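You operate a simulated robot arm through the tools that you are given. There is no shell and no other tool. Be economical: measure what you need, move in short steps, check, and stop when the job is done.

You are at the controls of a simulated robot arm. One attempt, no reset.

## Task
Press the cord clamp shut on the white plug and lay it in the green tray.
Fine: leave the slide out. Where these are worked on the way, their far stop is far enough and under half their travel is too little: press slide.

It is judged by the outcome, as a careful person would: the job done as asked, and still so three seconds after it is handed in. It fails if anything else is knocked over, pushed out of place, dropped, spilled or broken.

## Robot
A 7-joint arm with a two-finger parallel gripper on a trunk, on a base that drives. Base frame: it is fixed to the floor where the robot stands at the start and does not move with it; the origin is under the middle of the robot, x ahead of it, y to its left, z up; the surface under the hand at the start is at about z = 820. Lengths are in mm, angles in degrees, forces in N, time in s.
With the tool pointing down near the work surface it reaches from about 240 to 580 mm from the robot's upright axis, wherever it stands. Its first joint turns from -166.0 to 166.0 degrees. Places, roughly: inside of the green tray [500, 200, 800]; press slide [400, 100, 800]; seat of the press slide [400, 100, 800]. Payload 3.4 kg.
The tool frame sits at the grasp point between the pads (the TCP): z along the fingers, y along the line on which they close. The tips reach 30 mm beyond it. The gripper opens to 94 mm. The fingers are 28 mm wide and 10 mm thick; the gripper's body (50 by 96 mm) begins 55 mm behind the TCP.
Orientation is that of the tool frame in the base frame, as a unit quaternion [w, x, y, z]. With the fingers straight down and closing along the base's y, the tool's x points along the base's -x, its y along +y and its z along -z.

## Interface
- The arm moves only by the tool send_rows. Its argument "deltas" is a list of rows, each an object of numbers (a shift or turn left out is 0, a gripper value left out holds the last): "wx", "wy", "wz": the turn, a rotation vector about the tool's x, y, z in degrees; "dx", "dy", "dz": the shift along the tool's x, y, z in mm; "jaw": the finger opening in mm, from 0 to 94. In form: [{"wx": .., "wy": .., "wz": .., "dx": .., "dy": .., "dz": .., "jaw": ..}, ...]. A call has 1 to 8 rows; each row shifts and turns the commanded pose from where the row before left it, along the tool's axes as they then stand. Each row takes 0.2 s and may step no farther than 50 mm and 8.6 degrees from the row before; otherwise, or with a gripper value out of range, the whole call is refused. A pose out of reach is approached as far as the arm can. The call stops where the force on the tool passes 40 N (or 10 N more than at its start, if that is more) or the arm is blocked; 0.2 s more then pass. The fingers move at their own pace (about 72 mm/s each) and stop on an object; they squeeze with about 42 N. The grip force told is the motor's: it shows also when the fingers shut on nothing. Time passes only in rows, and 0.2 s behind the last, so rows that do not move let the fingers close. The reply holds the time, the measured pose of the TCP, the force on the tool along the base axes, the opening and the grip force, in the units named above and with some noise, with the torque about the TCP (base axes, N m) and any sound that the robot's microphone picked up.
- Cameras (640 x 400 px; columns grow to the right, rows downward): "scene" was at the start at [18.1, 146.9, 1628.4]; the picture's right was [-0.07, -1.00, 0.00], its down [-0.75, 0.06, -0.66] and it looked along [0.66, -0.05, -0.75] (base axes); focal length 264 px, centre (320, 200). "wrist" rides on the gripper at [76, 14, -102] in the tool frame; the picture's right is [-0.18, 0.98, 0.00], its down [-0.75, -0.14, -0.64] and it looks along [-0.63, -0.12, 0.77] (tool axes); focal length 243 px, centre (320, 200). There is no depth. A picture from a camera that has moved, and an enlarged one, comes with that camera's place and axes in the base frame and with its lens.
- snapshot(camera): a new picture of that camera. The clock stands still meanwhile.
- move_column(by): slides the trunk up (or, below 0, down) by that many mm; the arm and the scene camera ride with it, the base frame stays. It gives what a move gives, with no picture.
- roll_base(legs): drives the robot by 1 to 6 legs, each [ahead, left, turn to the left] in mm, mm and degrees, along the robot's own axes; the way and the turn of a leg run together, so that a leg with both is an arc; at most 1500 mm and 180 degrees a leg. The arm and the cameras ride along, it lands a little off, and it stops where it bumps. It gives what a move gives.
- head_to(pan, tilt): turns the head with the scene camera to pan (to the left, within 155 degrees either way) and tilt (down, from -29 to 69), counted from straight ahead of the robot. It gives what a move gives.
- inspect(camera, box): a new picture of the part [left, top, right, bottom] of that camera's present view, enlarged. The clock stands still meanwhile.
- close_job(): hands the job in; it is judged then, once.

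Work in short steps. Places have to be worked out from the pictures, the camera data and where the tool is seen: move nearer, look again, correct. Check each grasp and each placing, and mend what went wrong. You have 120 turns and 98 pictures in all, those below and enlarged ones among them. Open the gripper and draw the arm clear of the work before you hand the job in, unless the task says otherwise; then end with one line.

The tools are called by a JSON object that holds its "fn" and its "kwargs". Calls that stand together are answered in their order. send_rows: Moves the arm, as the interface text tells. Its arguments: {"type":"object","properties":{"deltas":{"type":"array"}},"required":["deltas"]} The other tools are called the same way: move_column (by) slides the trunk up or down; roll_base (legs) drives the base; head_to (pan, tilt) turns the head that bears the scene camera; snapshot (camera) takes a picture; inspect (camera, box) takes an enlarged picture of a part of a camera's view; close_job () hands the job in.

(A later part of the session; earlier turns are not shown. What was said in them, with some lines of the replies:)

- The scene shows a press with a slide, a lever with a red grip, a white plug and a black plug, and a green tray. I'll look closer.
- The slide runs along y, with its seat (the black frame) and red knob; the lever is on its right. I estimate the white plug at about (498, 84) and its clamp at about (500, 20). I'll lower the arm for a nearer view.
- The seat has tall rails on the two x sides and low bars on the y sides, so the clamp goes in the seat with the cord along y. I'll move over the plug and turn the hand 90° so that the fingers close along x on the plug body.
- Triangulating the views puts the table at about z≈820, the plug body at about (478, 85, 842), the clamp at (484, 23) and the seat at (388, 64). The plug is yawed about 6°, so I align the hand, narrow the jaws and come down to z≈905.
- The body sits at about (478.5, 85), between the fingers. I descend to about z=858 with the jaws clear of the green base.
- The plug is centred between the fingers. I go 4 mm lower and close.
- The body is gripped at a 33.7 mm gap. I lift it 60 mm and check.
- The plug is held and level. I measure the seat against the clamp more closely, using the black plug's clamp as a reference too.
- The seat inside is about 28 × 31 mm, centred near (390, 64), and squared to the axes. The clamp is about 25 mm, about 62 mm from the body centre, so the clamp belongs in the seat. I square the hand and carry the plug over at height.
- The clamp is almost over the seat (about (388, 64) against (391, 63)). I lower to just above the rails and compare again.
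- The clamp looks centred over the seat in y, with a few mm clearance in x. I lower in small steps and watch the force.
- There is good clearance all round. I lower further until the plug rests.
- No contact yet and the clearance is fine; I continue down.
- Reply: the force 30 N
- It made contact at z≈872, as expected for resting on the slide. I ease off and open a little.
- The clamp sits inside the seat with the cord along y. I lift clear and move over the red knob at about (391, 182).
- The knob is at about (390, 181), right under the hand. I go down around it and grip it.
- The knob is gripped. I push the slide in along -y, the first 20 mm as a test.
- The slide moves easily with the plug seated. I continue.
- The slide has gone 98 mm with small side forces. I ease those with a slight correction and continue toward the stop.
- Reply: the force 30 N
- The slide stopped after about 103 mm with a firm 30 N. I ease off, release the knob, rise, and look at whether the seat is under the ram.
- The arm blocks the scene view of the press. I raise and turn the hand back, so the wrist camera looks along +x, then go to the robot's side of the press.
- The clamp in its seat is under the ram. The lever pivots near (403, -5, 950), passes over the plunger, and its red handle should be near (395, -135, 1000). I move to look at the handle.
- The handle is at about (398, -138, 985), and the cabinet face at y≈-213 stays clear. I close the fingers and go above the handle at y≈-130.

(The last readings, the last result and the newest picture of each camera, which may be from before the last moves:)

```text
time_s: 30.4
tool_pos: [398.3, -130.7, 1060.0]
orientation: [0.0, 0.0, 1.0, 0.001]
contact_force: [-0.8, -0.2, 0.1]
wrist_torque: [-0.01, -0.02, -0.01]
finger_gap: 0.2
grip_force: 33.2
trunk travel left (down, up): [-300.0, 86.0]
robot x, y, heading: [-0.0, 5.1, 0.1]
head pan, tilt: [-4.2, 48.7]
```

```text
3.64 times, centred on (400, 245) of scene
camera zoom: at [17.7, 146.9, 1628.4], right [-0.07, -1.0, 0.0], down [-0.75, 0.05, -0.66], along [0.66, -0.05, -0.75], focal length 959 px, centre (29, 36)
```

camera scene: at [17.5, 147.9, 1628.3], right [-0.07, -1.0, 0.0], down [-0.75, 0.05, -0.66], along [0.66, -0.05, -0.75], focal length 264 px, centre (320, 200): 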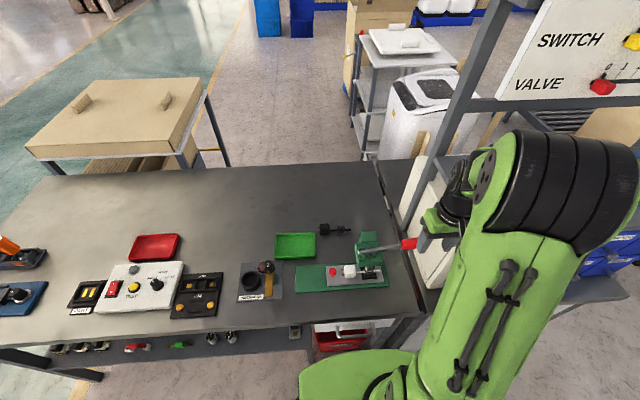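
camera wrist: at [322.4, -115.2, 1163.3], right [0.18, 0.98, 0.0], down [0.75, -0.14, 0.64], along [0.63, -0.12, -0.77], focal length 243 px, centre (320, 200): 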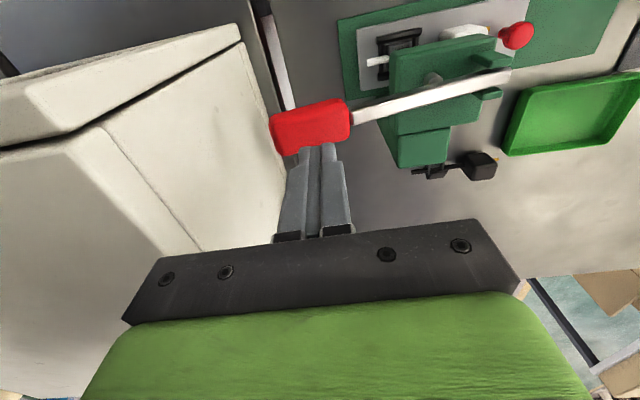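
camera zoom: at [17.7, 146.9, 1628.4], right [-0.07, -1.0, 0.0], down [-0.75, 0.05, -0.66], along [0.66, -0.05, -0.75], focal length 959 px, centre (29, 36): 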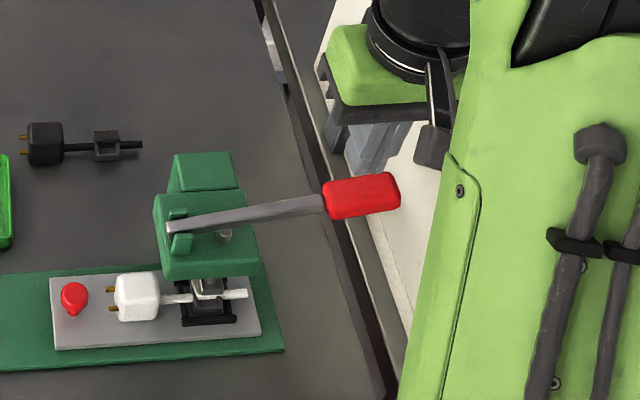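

The tips are above the handle. I descend until contact.

{"fn": "send_rows", "kwargs": {"deltas": [{"dx": 2, "dz": 15}, {"dz": 10}, {"dz": 5}, {"dz": 5}, {"dz": 5}]}}

```text
time_s: 31.6
tool_pos: [398.2, -131.0, 1020.7]
orientation: [0.0, 0.0, 1.0, 0.0]
contact_force: [0.3, -1.3, 1.2]
wrist_torque: [-0.05, -0.03, 0.0]
finger_gap: 0.1
grip_force: 32.9
trunk travel left (down, up): [-300.0, 86.0]
robot x, y, heading: [-0.5, -1.0, 0.1]
head pan, tilt: [-4.2, 48.7]
```

{"fn": "send_rows", "kwargs": {"deltas": [{"dz": 5}, {"dz": 5}, {"dz": 5}]}}

{"fn": "snapshot", "kwargs": {"camera": "wrist"}}

{"fn": "inspect", "kwargs": {"camera": "scene", "box": [330, 190, 470, 300]}}

```text
time_s: 32.4
tool_pos: [397.7, -130.6, 1006.3]
orientation: [0.0, 0.001, 1.0, 0.0]
contact_force: [1.5, -2.2, 3.0]
wrist_torque: [-0.04, -0.02, 0.06]
finger_gap: 0.0
grip_force: 32.8
trunk travel left (down, up): [-300.0, 86.0]
robot x, y, heading: [2.0, -1.2, 0.1]
head pan, tilt: [-4.2, 48.7]
```

```text
55 pictures are left
camera wrist: at [320.9, -116.5, 1108.3], right [0.18, 0.98, 0.0], down [0.75, -0.14, 0.64], along [0.63, -0.12, -0.77], focal length 243 px, centre (320, 200)
```

wrist: 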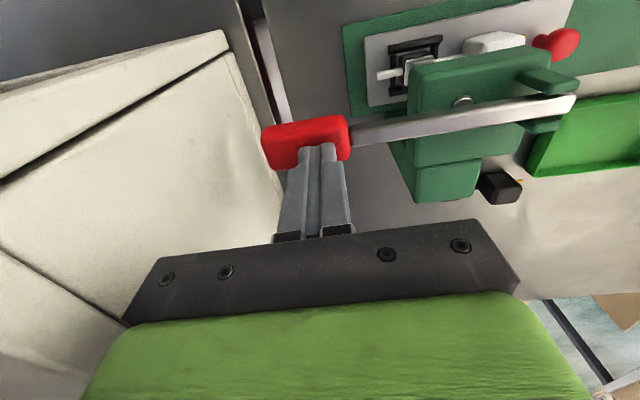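

```text
3.64 times, centred on (400, 245) of scene
camera zoom: at [17.9, 146.0, 1628.5], right [-0.07, -1.0, 0.0], down [-0.75, 0.06, -0.66], along [0.66, -0.05, -0.75], focal length 959 px, centre (29, 36)
```

zoom: 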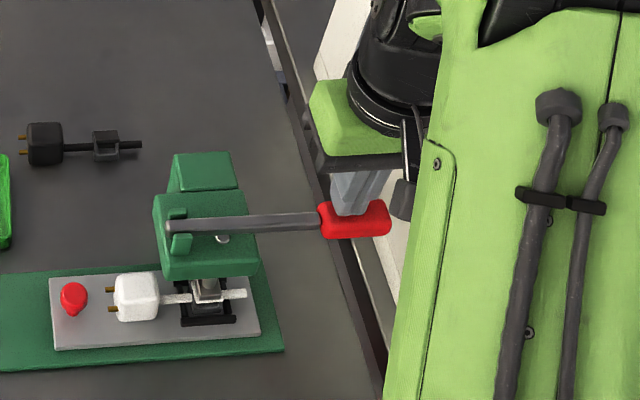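

The lever is going down under the tips. I shift 4 mm toward the handle's middle and keep pressing.

{"fn": "send_rows", "kwargs": {"deltas": [{"dx": 4, "dz": 4}, {"dz": 5}, {"dz": 5}, {"dz": 5}, {"dz": 5}, {"dz": 5}]}}

{"fn": "inspect", "kwargs": {"camera": "scene", "box": [330, 190, 470, 300]}}

```text
time_s: 33.8
tool_pos: [392.1, -129.6, 982.8]
orientation: [0.005, -0.001, 1.0, 0.0]
contact_force: [-6.7, 3.2, 31.5]
wrist_torque: [0.41, 0.39, 0.09]
finger_gap: 0.2
grip_force: 33.4
trunk travel left (down, up): [-300.0, 86.0]
robot x, y, heading: [5.8, -0.8, 0.3]
head pan, tilt: [-4.2, 48.7]
stopped in row 6: the force on the tool passed its limit at 45 N (the readings are from after the stop); the commanded pose is now the measured one
```

```text
3.64 times, centred on (400, 245) of scene
camera zoom: at [13.5, 148.0, 1628.5], right [-0.07, -1.0, 0.0], down [-0.75, 0.05, -0.66], along [0.66, -0.05, -0.75], focal length 959 px, centre (29, 36)
```

zoom: 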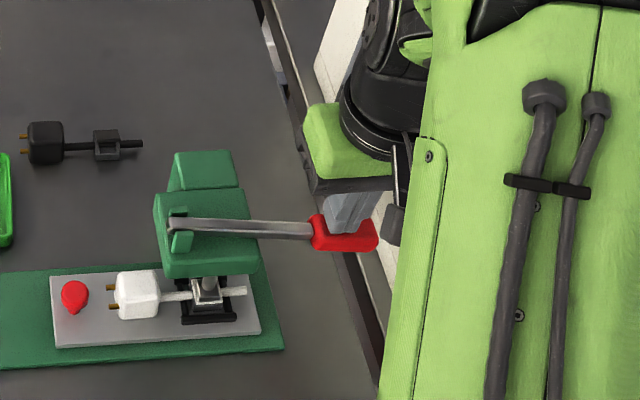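

The ram meets the clamp, with resistance over 40 N. I press on in smaller steps.

{"fn": "send_rows", "kwargs": {"deltas": [{"dz": 3}, {"dz": 3}, {"dz": 3}]}}

```text
time_s: 34.2
tool_pos: [391.4, -130.0, 982.1]
orientation: [0.006, -0.001, 1.0, -0.001]
contact_force: [-10.0, 3.4, 33.4]
wrist_torque: [0.42, 0.53, 0.11]
finger_gap: 0.0
grip_force: 33.6
trunk travel left (down, up): [-300.0, 86.0]
robot x, y, heading: [-0.5, 1.8, -0.2]
head pan, tilt: [-4.2, 48.7]
stopped in row 1: the force on the tool passed its limit at 46 N (the readings are from after the stop); the commanded pose is now the measured one
```

{"fn": "inspect", "kwargs": {"camera": "scene", "box": [350, 240, 400, 285]}}

{"fn": "inspect", "kwargs": {"camera": "wrist", "box": [240, 0, 580, 210]}}

```text
8.89 times, centred on (375, 262) of scene
camera zoom: at [13.0, 148.3, 1628.4], right [-0.07, -1.0, 0.0], down [-0.75, 0.05, -0.66], along [0.66, -0.05, -0.75], focal length 2345 px, centre (-169, -356)
```

zoom: 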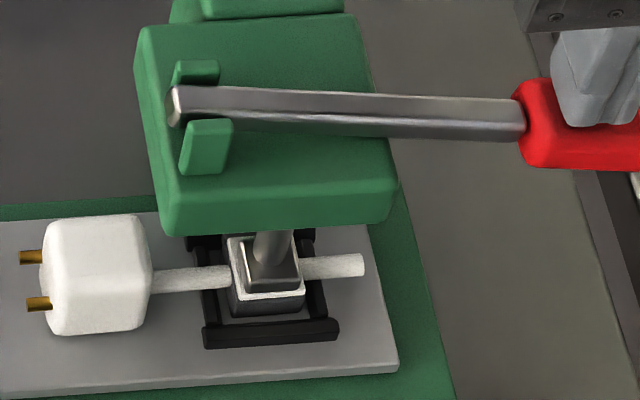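

```text
1.88 times, centred on (410, 105) of wrist
camera zoom: at [315.0, -115.0, 1084.7], right [0.18, 0.98, 0.0], down [0.75, -0.14, 0.65], along [0.64, -0.12, -0.76], focal length 457 px, centre (151, 379)
```

zoom: 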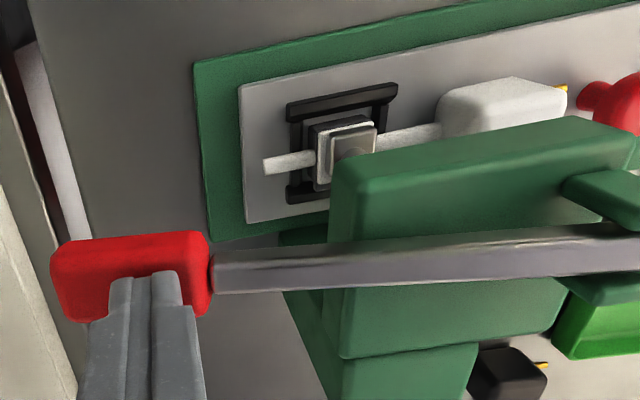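

The ram is fully on the lid and the lid looks shut. Before releasing, I press once more with a finer step nearer the handle's end for more leverage.

{"fn": "send_rows", "kwargs": {"deltas": [{"dz": -6}, {"dx": -4, "dy": -10, "dz": -4}, {"dy": -10}, {}, {"dz": 4}, {"dz": 4}]}}

{"fn": "send_rows", "kwargs": {"deltas": [{"dz": 2}, {"dz": 2}, {"dz": 2}, {"dz": 2}, {"dz": 2}, {"dz": 2}, {"dz": 2}]}}

{"fn": "inspect", "kwargs": {"camera": "scene", "box": [350, 230, 430, 290]}}

```text
time_s: 35.6
tool_pos: [399.6, -150.7, 983.8]
orientation: [0.006, -0.001, 1.0, -0.001]
contact_force: [1.6, 2.4, 9.1]
wrist_torque: [0.13, 0.07, 0.01]
finger_gap: 0.0
grip_force: 33.1
trunk travel left (down, up): [-300.0, 86.0]
robot x, y, heading: [-2.0, 1.7, -0.1]
head pan, tilt: [-4.2, 48.7]
```

```text
time_s: 36.6
tool_pos: [400.1, -148.6, 980.0]
orientation: [0.011, -0.001, 1.0, -0.002]
contact_force: [-5.2, 3.1, 28.9]
wrist_torque: [0.37, 0.45, 0.07]
finger_gap: 0.1
grip_force: 32.9
trunk travel left (down, up): [-300.0, 86.0]
robot x, y, heading: [1.0, 0.9, 0.3]
head pan, tilt: [-4.2, 48.7]
stopped in row 5: the force on the tool passed its limit at 42 N (the readings are from after the stop); the commanded pose is now the measured one
```

```text
6.67 times, centred on (390, 260) of scene
camera zoom: at [13.4, 148.3, 1628.4], right [-0.07, -1.0, 0.0], down [-0.75, 0.05, -0.66], along [0.66, -0.05, -0.75], focal length 1759 px, centre (-147, -200)
```

zoom: 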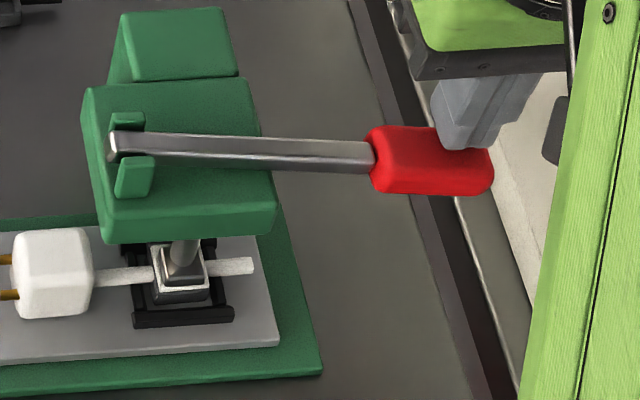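

Now I lift off to see whether the lever springs back and the lid stays shut.

{"fn": "send_rows", "kwargs": {"deltas": [{"dz": -10}, {"dz": -20}, {"dz": -20}, {"dz": -20}, {}]}}

{"fn": "inspect", "kwargs": {"camera": "scene", "box": [350, 230, 430, 290]}}

{"fn": "inspect", "kwargs": {"camera": "wrist", "box": [240, 0, 580, 210]}}

```text
time_s: 37.8
tool_pos: [401.4, -150.4, 1046.7]
orientation: [0.007, -0.001, 1.0, -0.001]
contact_force: [0.2, -0.6, -0.1]
wrist_torque: [0.02, -0.04, -0.01]
finger_gap: 0.2
grip_force: 32.9
trunk travel left (down, up): [-300.0, 86.0]
robot x, y, heading: [-1.9, 0.9, 0.2]
head pan, tilt: [-4.2, 48.7]
```

```text
6.67 times, centred on (390, 260) of scene
camera zoom: at [18.5, 146.9, 1628.4], right [-0.07, -1.0, 0.0], down [-0.75, 0.05, -0.66], along [0.66, -0.05, -0.75], focal length 1759 px, centre (-147, -200)
```

zoom: 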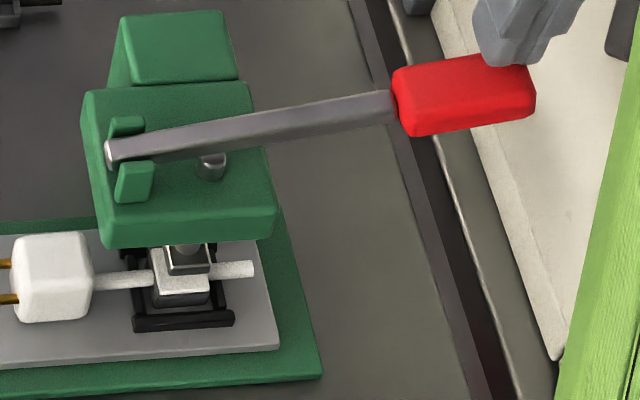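

```text
1.88 times, centred on (410, 105) of wrist
camera zoom: at [323.2, -135.7, 1147.6], right [0.18, 0.98, 0.0], down [0.74, -0.14, 0.65], along [0.64, -0.12, -0.76], focal length 457 px, centre (151, 379)
```

zoom: 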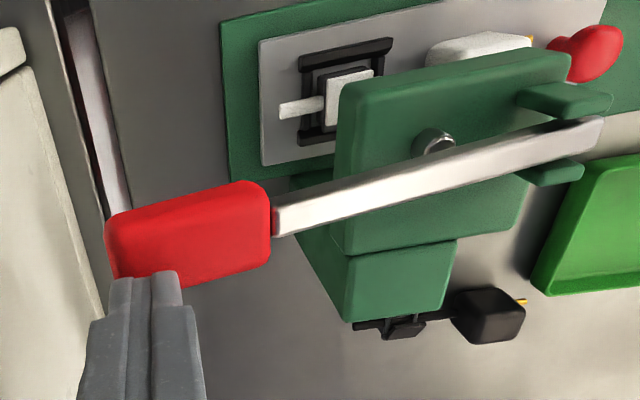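

The lever sprang back and the lid stays low. A closer look at the clamp.

{"fn": "inspect", "kwargs": {"camera": "scene", "box": [362, 258, 386, 274]}}

{"fn": "inspect", "kwargs": {"camera": "wrist", "box": [380, 10, 460, 90]}}

```text
16.00 times, centred on (374, 266) of scene
camera zoom: at [18.5, 146.9, 1628.4], right [-0.07, -1.0, 0.0], down [-0.75, 0.05, -0.66], along [0.66, -0.05, -0.75], focal length 4222 px, centre (-544, -856)
```

zoom: 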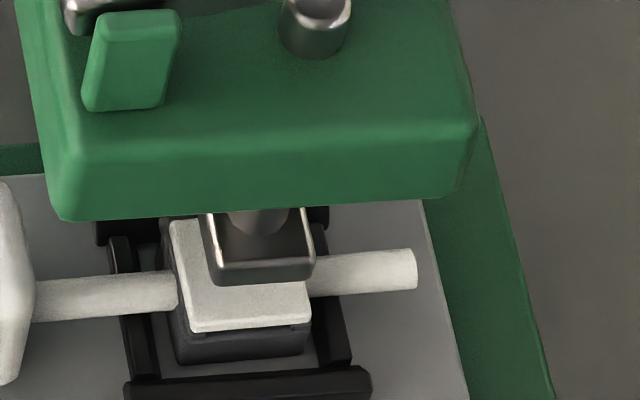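

```text
5.00 times, centred on (420, 50) of wrist
camera zoom: at [323.2, -135.7, 1147.6], right [0.18, 0.98, 0.0], down [0.74, -0.14, 0.65], along [0.64, -0.12, -0.76], focal length 1213 px, centre (-180, 950)
```

zoom: 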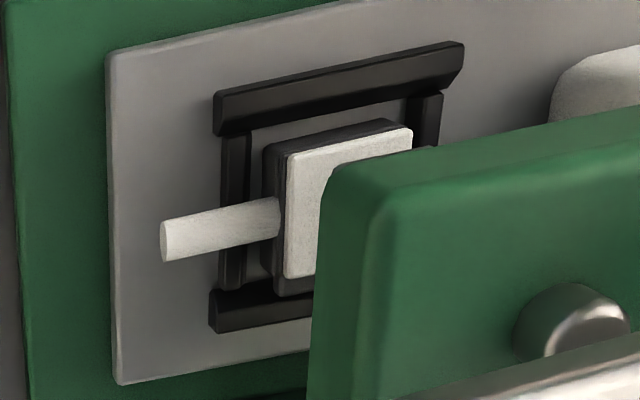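

The lid is shut flat on the box. Now I raise up and go back over to the knob (y≈80), turning the hand, to pull the slide out.

{"fn": "send_rows", "kwargs": {"deltas": [{"dz": -40}, {"dz": -20}, {"dx": 2, "dy": 45}, {"dx": 2, "dy": 45}, {"dx": 2, "dy": 45}, {"dx": 2, "dy": 45}, {"dx": 2, "dy": 45}, {"dy": 15, "jaw": 50}]}}

{"fn": "send_rows", "kwargs": {"deltas": [{"wz": 8.5}, {"wz": 8.5}, {"wz": 8.5}, {"wz": 8.5}, {"wz": 8.5}, {"wz": 8.5}, {"wz": 8.5}, {"wz": 8.5}]}}

{"fn": "send_rows", "kwargs": {"deltas": [{"wz": 8.5}, {"wz": 8.5}, {"wz": 5}, {}]}}

{"fn": "snapshot", "kwargs": {"camera": "wrist"}}

```text
time_s: 39.6
tool_pos: [389.6, 89.0, 1104.3]
orientation: [0.008, -0.001, 1.0, -0.001]
contact_force: [-0.2, -0.3, -0.2]
wrist_torque: [0.01, 0.01, 0.05]
finger_gap: 50.6
grip_force: 0.5
trunk travel left (down, up): [-300.0, 86.0]
robot x, y, heading: [1.2, 1.4, 0.1]
head pan, tilt: [-4.2, 48.7]
```

```text
time_s: 41.4
tool_pos: [388.3, 89.5, 1104.1]
orientation: [0.006, 0.559, 0.829, 0.003]
contact_force: [-0.1, 0.7, 0.7]
wrist_torque: [0.01, 0.01, -0.06]
finger_gap: 50.1
grip_force: 0.0
trunk travel left (down, up): [-300.0, 86.0]
robot x, y, heading: [1.4, 4.1, -0.1]
head pan, tilt: [-4.2, 48.7]
```

```text
time_s: 42.4
tool_pos: [389.3, 89.3, 1105.7]
orientation: [0.006, 0.707, 0.707, 0.006]
contact_force: [0.3, 0.0, 0.9]
wrist_torque: [0.04, -0.01, -0.01]
finger_gap: 49.6
grip_force: 0.0
trunk travel left (down, up): [-300.0, 86.0]
robot x, y, heading: [-1.8, 0.3, -0.1]
head pan, tilt: [-4.2, 48.7]
```

```text
45 pictures are left
camera wrist: at [401.6, 166.2, 1207.9], right [0.98, -0.18, 0.01], down [-0.15, -0.75, 0.64], along [-0.11, -0.63, -0.77], focal length 243 px, centre (320, 200)
```

wrist: 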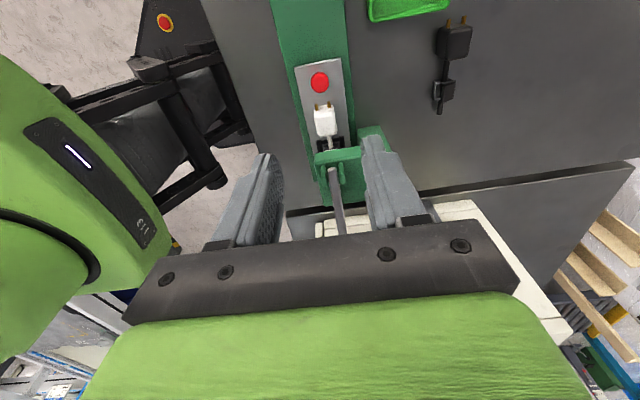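

The knob is at about (389, 81). I square the small tilt and descend toward it.

{"fn": "send_rows", "kwargs": {"deltas": [{"wx": 0.95, "dx": -7, "dz": 40}, {"dz": 45}, {"dz": 45}, {"dz": 45}, {}]}}

{"fn": "snapshot", "kwargs": {"camera": "wrist"}}

{"fn": "inspect", "kwargs": {"camera": "scene", "box": [310, 230, 410, 300]}}

```text
time_s: 43.6
tool_pos: [389.4, 81.8, 929.7]
orientation: [0.0, 0.705, 0.709, -0.001]
contact_force: [-0.4, 0.1, 0.4]
wrist_torque: [-0.01, 0.02, -0.02]
finger_gap: 50.0
grip_force: 0.0
trunk travel left (down, up): [-300.0, 86.0]
robot x, y, heading: [-2.1, -3.6, 0.1]
head pan, tilt: [-4.2, 48.7]
```

```text
44 pictures are left
camera wrist: at [402.4, 158.2, 1031.8], right [0.98, -0.18, 0.0], down [-0.14, -0.75, 0.64], along [-0.12, -0.63, -0.77], focal length 243 px, centre (320, 200)
```

wrist: 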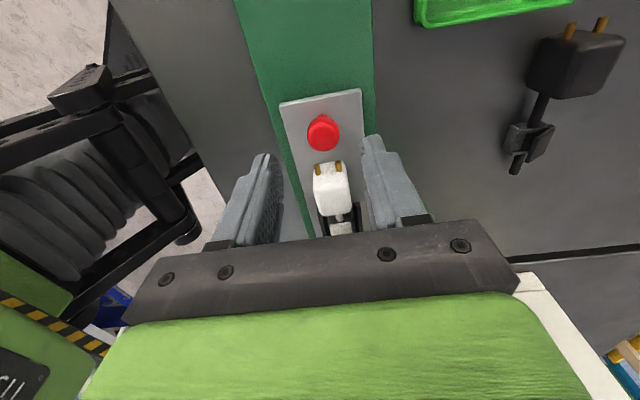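

```text
5.71 times, centred on (360, 265) of scene
camera zoom: at [17.1, 146.9, 1628.5], right [-0.07, -1.0, 0.0], down [-0.75, 0.05, -0.66], along [0.66, -0.05, -0.75], focal length 1508 px, centre (91, -171)
```

zoom: 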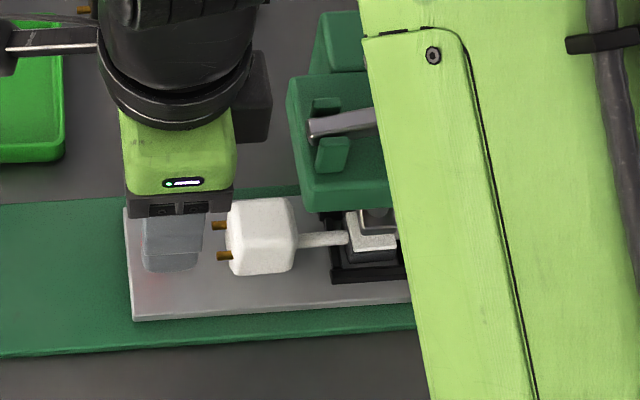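

The view matches the earlier knob grasp. I go down and grip.

{"fn": "send_rows", "kwargs": {"deltas": [{"dx": -1, "dz": 20}, {"dz": 20}, {"dz": 16}, {"jaw": 10}, {}, {}, {}]}}

```text
time_s: 45.2
tool_pos: [390.7, 81.3, 873.7]
orientation: [0.001, 0.707, 0.707, -0.001]
contact_force: [7.0, -0.4, -0.1]
wrist_torque: [0.02, -0.44, -0.06]
finger_gap: 22.8
grip_force: 45.1
trunk travel left (down, up): [-300.0, 86.0]
robot x, y, heading: [-5.0, 0.6, 0.1]
head pan, tilt: [-4.2, 48.7]
```

Gripped. I pull the slide out along +y.

{"fn": "send_rows", "kwargs": {"deltas": [{"dx": 8}, {"dx": 8}, {"dx": 8}, {"dx": 8}, {"dx": 8}, {"dx": 8}]}}

{"fn": "send_rows", "kwargs": {"deltas": [{"dx": 8}, {"dx": 8}, {"dx": 8}, {"dx": 8}, {"dx": 8}, {"dx": 5}]}}

```text
time_s: 46.6
tool_pos: [391.8, 128.3, 873.3]
orientation: [0.001, 0.706, 0.708, -0.001]
contact_force: [13.6, 1.3, 10.3]
wrist_torque: [-0.63, -0.11, 0.02]
finger_gap: 22.6
grip_force: 44.5
trunk travel left (down, up): [-300.0, 86.0]
robot x, y, heading: [-0.6, -1.1, 0.3]
head pan, tilt: [-4.2, 48.7]
```

```text
time_s: 48.0
tool_pos: [390.0, 174.7, 873.4]
orientation: [0.001, 0.707, 0.708, -0.001]
contact_force: [17.3, -0.1, 16.6]
wrist_torque: [-1.13, -0.29, -0.05]
finger_gap: 22.7
grip_force: 45.3
trunk travel left (down, up): [-300.0, 86.0]
robot x, y, heading: [0.1, 0.6, -0.1]
head pan, tilt: [-4.2, 48.7]
```

Side load has built up again; I relieve it and pull the last bit to the out stop.

{"fn": "send_rows", "kwargs": {"deltas": [{"dx": 3, "dy": 1.5, "dz": -1.2}, {"dx": 3}, {"dx": 3}, {"dx": 3}]}}

```text
time_s: 49.0
tool_pos: [392.2, 179.8, 873.5]
orientation: [0.002, 0.708, 0.707, -0.005]
contact_force: [7.4, -19.5, -5.8]
wrist_torque: [0.03, -0.69, 0.13]
finger_gap: 22.9
grip_force: 44.7
trunk travel left (down, up): [-300.0, 86.0]
robot x, y, heading: [0.7, -2.2, 0.1]
head pan, tilt: [-4.2, 48.7]
```

It is at the out stop. I ease off, release and rise, then look at the plug.

{"fn": "send_rows", "kwargs": {"deltas": [{"dx": -5}, {"jaw": 52}, {}, {}, {"dz": -28}, {"dz": -28}, {"dx": -28}, {"dx": -22}]}}

{"fn": "snapshot", "kwargs": {"camera": "wrist"}}

{"fn": "inspect", "kwargs": {"camera": "scene", "box": [280, 220, 380, 300]}}

```text
time_s: 50.8
tool_pos: [391.9, 130.8, 931.3]
orientation: [0.0, 0.706, 0.708, -0.001]
contact_force: [0.1, -0.6, 0.0]
wrist_torque: [-0.01, -0.01, -0.02]
finger_gap: 52.2
grip_force: 0.0
trunk travel left (down, up): [-300.0, 86.0]
robot x, y, heading: [0.1, -1.9, 0.2]
head pan, tilt: [-4.2, 48.7]
```

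```text
42 pictures are left
camera wrist: at [403.9, 207.9, 1034.1], right [0.98, -0.18, 0.0], down [-0.14, -0.75, 0.64], along [-0.12, -0.63, -0.77], focal length 243 px, centre (320, 200)
```

wrist: 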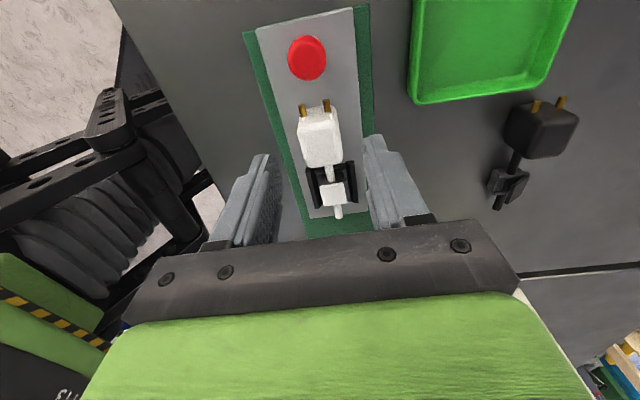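

```text
5.00 times, centred on (330, 260) of scene
camera zoom: at [17.7, 146.7, 1628.5], right [-0.07, -1.0, 0.0], down [-0.75, 0.05, -0.66], along [0.66, -0.05, -0.75], focal length 1319 px, centre (270, -100)
```

zoom: 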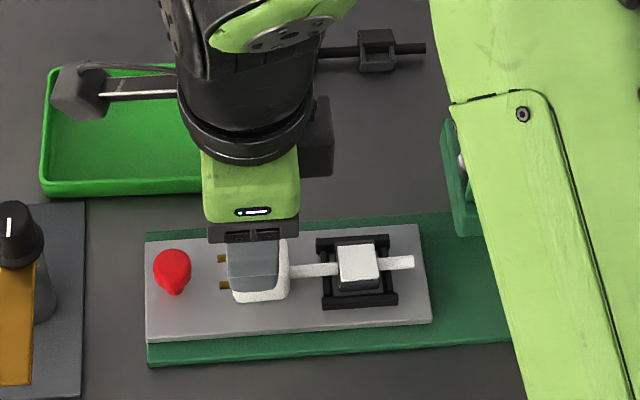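

The lid is shut over the cord and the slide is fully out. I descend on the plug body at about (389, 126).

{"fn": "send_rows", "kwargs": {"deltas": [{"dx": -5, "dy": -2, "dz": 20}, {"dz": 20}, {"dz": 17}, {"jaw": 20}, {}, {}, {}]}}

```text
time_s: 52.4
tool_pos: [388.1, 124.9, 873.7]
orientation: [0.0, 0.706, 0.708, -0.001]
contact_force: [-0.2, -0.4, -0.2]
wrist_torque: [0.03, 0.0, -0.04]
finger_gap: 33.8
grip_force: 42.4
trunk travel left (down, up): [-300.0, 86.0]
robot x, y, heading: [-1.0, -1.9, -0.1]
head pan, tilt: [-4.2, 48.7]
```

The plug is gripped again (33.8 mm). I lift it out of the seat and check.

{"fn": "send_rows", "kwargs": {"deltas": [{"dz": -10}, {"dz": -15}, {"dz": -25}, {"dz": -30}, {}]}}

{"fn": "inspect", "kwargs": {"camera": "scene", "box": [270, 210, 390, 300]}}

```text
time_s: 53.6
tool_pos: [388.4, 125.7, 954.6]
orientation: [-0.001, 0.706, 0.708, -0.002]
contact_force: [0.0, -0.1, -0.5]
wrist_torque: [0.04, -0.01, 0.0]
finger_gap: 33.4
grip_force: 42.1
trunk travel left (down, up): [-300.0, 86.0]
robot x, y, heading: [-1.5, -0.3, -0.1]
head pan, tilt: [-4.2, 48.7]
```

```text
4.44 times, centred on (330, 255) of scene
camera zoom: at [18.7, 147.2, 1628.4], right [-0.07, -1.0, 0.0], down [-0.75, 0.05, -0.66], along [0.66, -0.05, -0.75], focal length 1173 px, centre (276, -44)
```

zoom: 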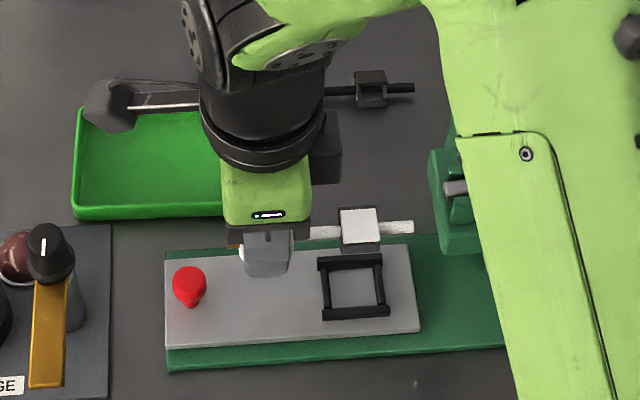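

Out cleanly, with the slide and seat in place. I carry it over the tray and yaw by -28° so the plug (about 120 mm) lies diagonally with margin.

{"fn": "send_rows", "kwargs": {"deltas": [{"dx": 24.5, "dy": 29}, {"dx": 24.5, "dy": 29}, {"dx": 24.5, "dy": 29}, {"dx": 24.5, "dy": 29}, {"wz": -7}, {"wz": -7}, {"wz": -7}, {"wz": -7}]}}

{"fn": "snapshot", "kwargs": {"camera": "wrist"}}

{"fn": "inspect", "kwargs": {"camera": "scene", "box": [250, 200, 370, 290]}}

```text
time_s: 55.4
tool_pos: [504.6, 225.4, 953.7]
orientation: [0.0, 0.513, 0.859, -0.002]
contact_force: [-0.1, 0.4, -1.4]
wrist_torque: [0.0, 0.03, 0.04]
finger_gap: 33.9
grip_force: 41.3
trunk travel left (down, up): [-300.0, 86.0]
robot x, y, heading: [-0.5, -0.0, 0.2]
head pan, tilt: [-4.2, 48.7]
```

```text
39 pictures are left
camera wrist: at [480.8, 299.8, 1056.7], right [0.95, 0.3, 0.0], down [0.23, -0.73, 0.64], along [0.19, -0.61, -0.77], focal length 243 px, centre (320, 200)
```

wrist: 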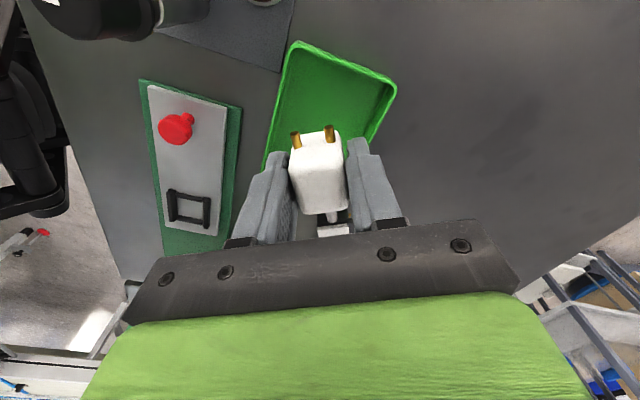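

```text
4.44 times, centred on (310, 245) of scene
camera zoom: at [18.2, 147.3, 1628.4], right [-0.07, -1.0, 0.0], down [-0.75, 0.05, -0.66], along [0.66, -0.05, -0.75], focal length 1173 px, centre (364, 0)
```

zoom: 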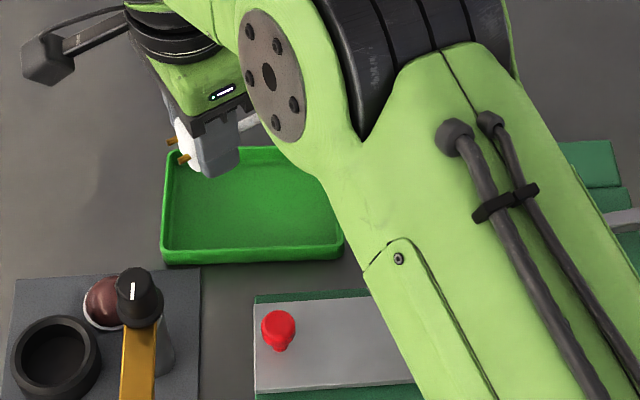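

The tray spans x≈467–562 and y≈128–267. Refined plug extents are +25 mm (prongs) and −98 mm (cord), so yaw 24° with the body at (509, 230) fits best. I adjust and lower partway.

{"fn": "send_rows", "kwargs": {"deltas": [{"wz": 4}, {"dx": 2.4, "dy": 6.0}, {"dz": 25}, {"dz": 25}, {"dz": 10}, {}]}}

{"fn": "snapshot", "kwargs": {"camera": "wrist"}}

{"fn": "inspect", "kwargs": {"camera": "scene", "box": [250, 200, 370, 290]}}

```text
time_s: 56.8
tool_pos: [508.4, 229.5, 894.3]
orientation: [0.0, 0.543, 0.84, -0.001]
contact_force: [0.1, 0.7, -0.9]
wrist_torque: [0.01, 0.03, -0.04]
finger_gap: 33.5
grip_force: 41.6
trunk travel left (down, up): [-300.0, 86.0]
robot x, y, heading: [-2.2, -1.4, -0.1]
head pan, tilt: [-4.2, 48.7]
```

```text
37 pictures are left
camera wrist: at [490.5, 305.5, 996.4], right [0.97, 0.23, 0.0], down [0.18, -0.74, 0.64], along [0.15, -0.63, -0.77], focal length 243 px, centre (320, 200)
```

wrist: 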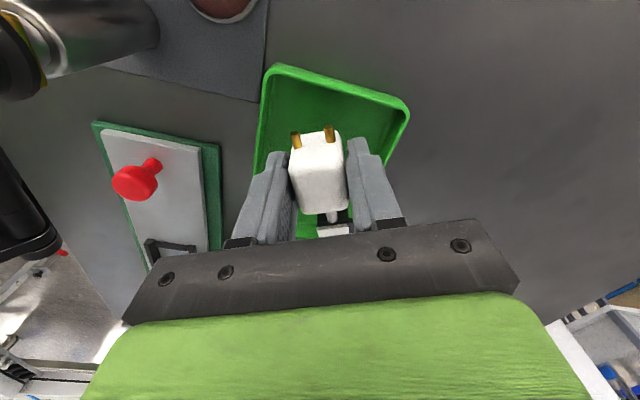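

```text
4.44 times, centred on (310, 245) of scene
camera zoom: at [18.1, 147.1, 1628.4], right [-0.07, -1.0, 0.0], down [-0.75, 0.05, -0.66], along [0.66, -0.05, -0.75], focal length 1173 px, centre (364, 0)
```

zoom: 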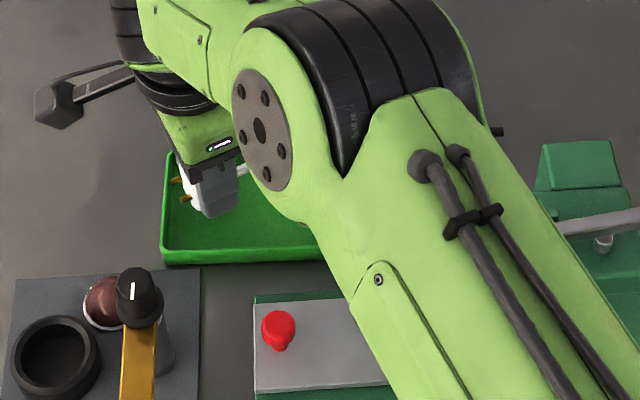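

The fit is as computed, with margins of a few mm or more. I lower to the tray floor in small steps.

{"fn": "send_rows", "kwargs": {"deltas": [{"dz": 12}, {"dz": 10}, {"dz": 6}, {}]}}

{"fn": "snapshot", "kwargs": {"camera": "wrist"}}

```text
time_s: 57.8
tool_pos: [508.7, 229.4, 866.0]
orientation: [0.001, 0.543, 0.84, -0.001]
contact_force: [0.4, 0.2, -0.5]
wrist_torque: [-0.02, 0.01, 0.0]
finger_gap: 33.7
grip_force: 42.2
trunk travel left (down, up): [-300.0, 86.0]
robot x, y, heading: [-0.7, -2.5, 0.1]
head pan, tilt: [-4.2, 48.7]
```

```text
35 pictures are left
camera wrist: at [490.8, 305.5, 968.5], right [0.97, 0.23, 0.0], down [0.18, -0.74, 0.64], along [0.15, -0.63, -0.77], focal length 243 px, centre (320, 200)
```

wrist: 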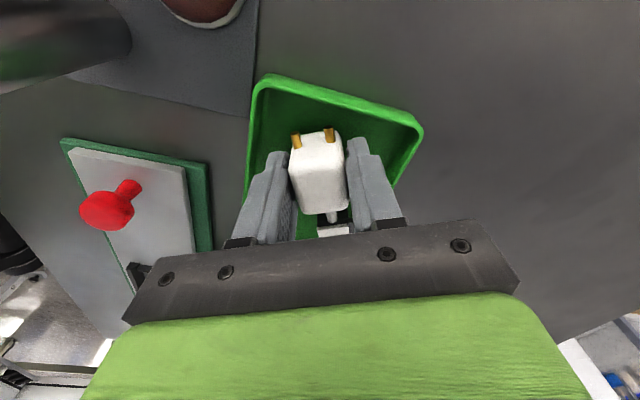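

{"fn": "send_rows", "kwargs": {"deltas": [{"dz": 2}, {"dz": 2}, {"dz": 2}, {}]}}

```text
time_s: 58.8
tool_pos: [508.3, 229.5, 861.0]
orientation: [0.0, 0.545, 0.839, -0.001]
contact_force: [1.5, 0.0, 10.4]
wrist_torque: [-0.24, -0.04, -0.01]
finger_gap: 33.8
grip_force: 42.1
trunk travel left (down, up): [-300.0, 86.0]
robot x, y, heading: [-2.4, 1.1, 0.0]
head pan, tilt: [-4.2, 48.7]
```

It touches the tray floor at 861. I ease off 1 mm, open slightly (to 40 mm, staying clear of the walls) and rise.

{"fn": "send_rows", "kwargs": {"deltas": [{"dz": -1, "jaw": 40}, {}, {}, {"dz": -10}, {"dz": -20}, {"dz": -40}, {"dz": -40}, {"dz": -40}]}}

{"fn": "snapshot", "kwargs": {"camera": "wrist"}}

```text
time_s: 60.6
tool_pos: [508.5, 228.6, 1010.9]
orientation: [0.0, 0.543, 0.84, -0.002]
contact_force: [-1.0, -0.8, 0.4]
wrist_torque: [-0.01, 0.0, 0.01]
finger_gap: 40.0
grip_force: 0.0
trunk travel left (down, up): [-300.0, 86.0]
robot x, y, heading: [-0.4, 0.7, -0.1]
head pan, tilt: [-4.2, 48.7]
```

```text
34 pictures are left
camera wrist: at [490.8, 305.9, 1113.6], right [0.97, 0.23, 0.0], down [0.18, -0.74, 0.64], along [0.15, -0.63, -0.77], focal length 243 px, centre (320, 200)
```

wrist: 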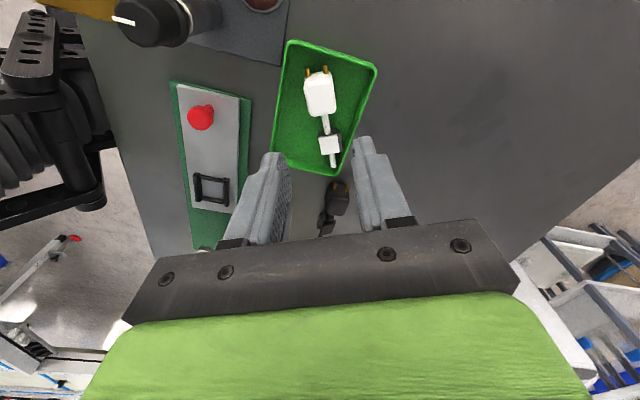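

The plug lies in the tray. I raise the arm, open it fully and draw it back, then check the whole.

{"fn": "send_rows", "kwargs": {"deltas": [{"dz": -45, "jaw": 94}, {"dz": -45}, {"dz": -45}, {"dy": -45}, {"dy": -45}, {"dy": -30}, {}]}}

{"fn": "inspect", "kwargs": {"camera": "scene", "box": [240, 200, 440, 325]}}

{"fn": "inspect", "kwargs": {"camera": "wrist", "box": [220, 0, 480, 180]}}

```text
time_s: 62.2
tool_pos: [400.0, 181.3, 1145.3]
orientation: [0.0, 0.543, 0.839, 0.0]
contact_force: [0.5, 0.4, -0.4]
wrist_torque: [0.0, 0.01, -0.03]
finger_gap: 93.9
grip_force: 0.0
trunk travel left (down, up): [-300.0, 86.0]
robot x, y, heading: [-2.0, 2.1, 0.1]
head pan, tilt: [-4.2, 48.7]
```

```text
3.20 times, centred on (340, 262) of scene
camera zoom: at [18.8, 147.5, 1628.4], right [-0.07, -1.0, 0.0], down [-0.75, 0.05, -0.66], along [0.66, -0.05, -0.75], focal length 844 px, centre (256, 0)
```

zoom: 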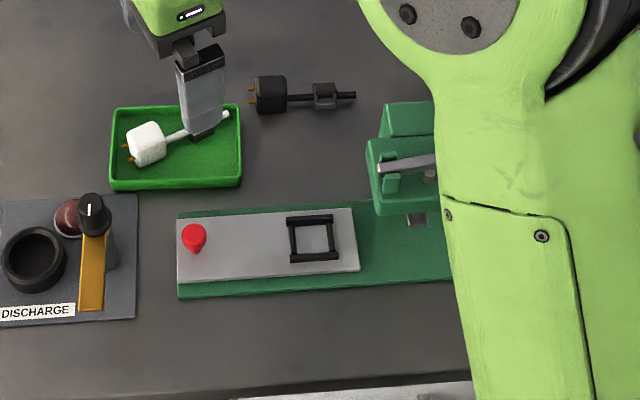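

```text
2.22 times, centred on (350, 90) of wrist
camera zoom: at [381.4, 257.6, 1249.2], right [0.97, 0.23, 0.0], down [0.18, -0.74, 0.64], along [0.15, -0.63, -0.77], focal length 539 px, centre (253, 444)
```

zoom: 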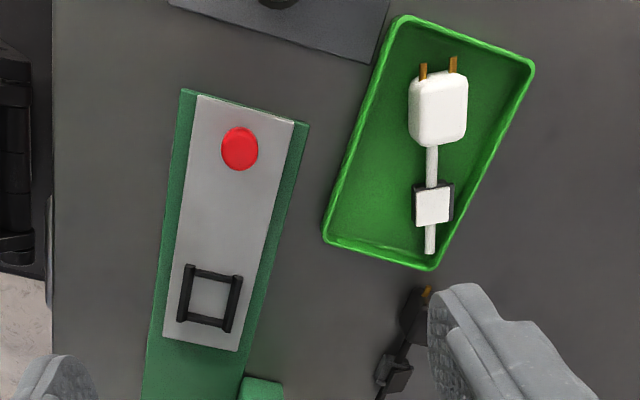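

Everything is in place; one last close look at the lid.

{"fn": "inspect", "kwargs": {"camera": "wrist", "box": [375, 60, 425, 110]}}

```text
8.00 times, centred on (400, 85) of wrist
camera zoom: at [381.4, 257.6, 1249.2], right [0.97, 0.23, 0.0], down [0.18, -0.74, 0.64], along [0.15, -0.63, -0.77], focal length 1941 px, centre (-320, 1120)
```

zoom: 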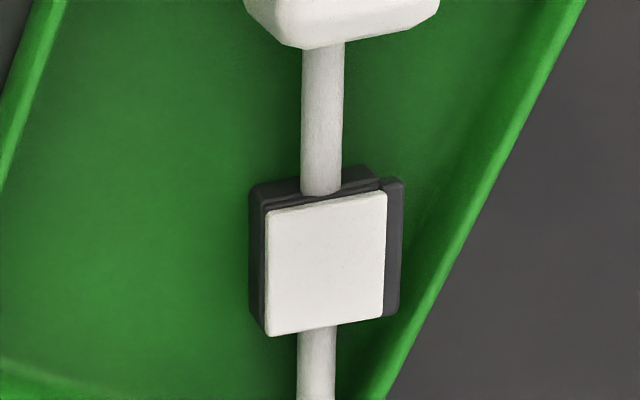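

The lid sits flat and shut on the clamp, the plug lies in the tray, the slide is out and the arm is clear. I hand it in.

{"fn": "close_job", "kwargs": {}}

```text
The job is handed in.
```

The white plug's cord clamp is pressed shut, the plug lies in the green tray, and the press slide is left fully out.
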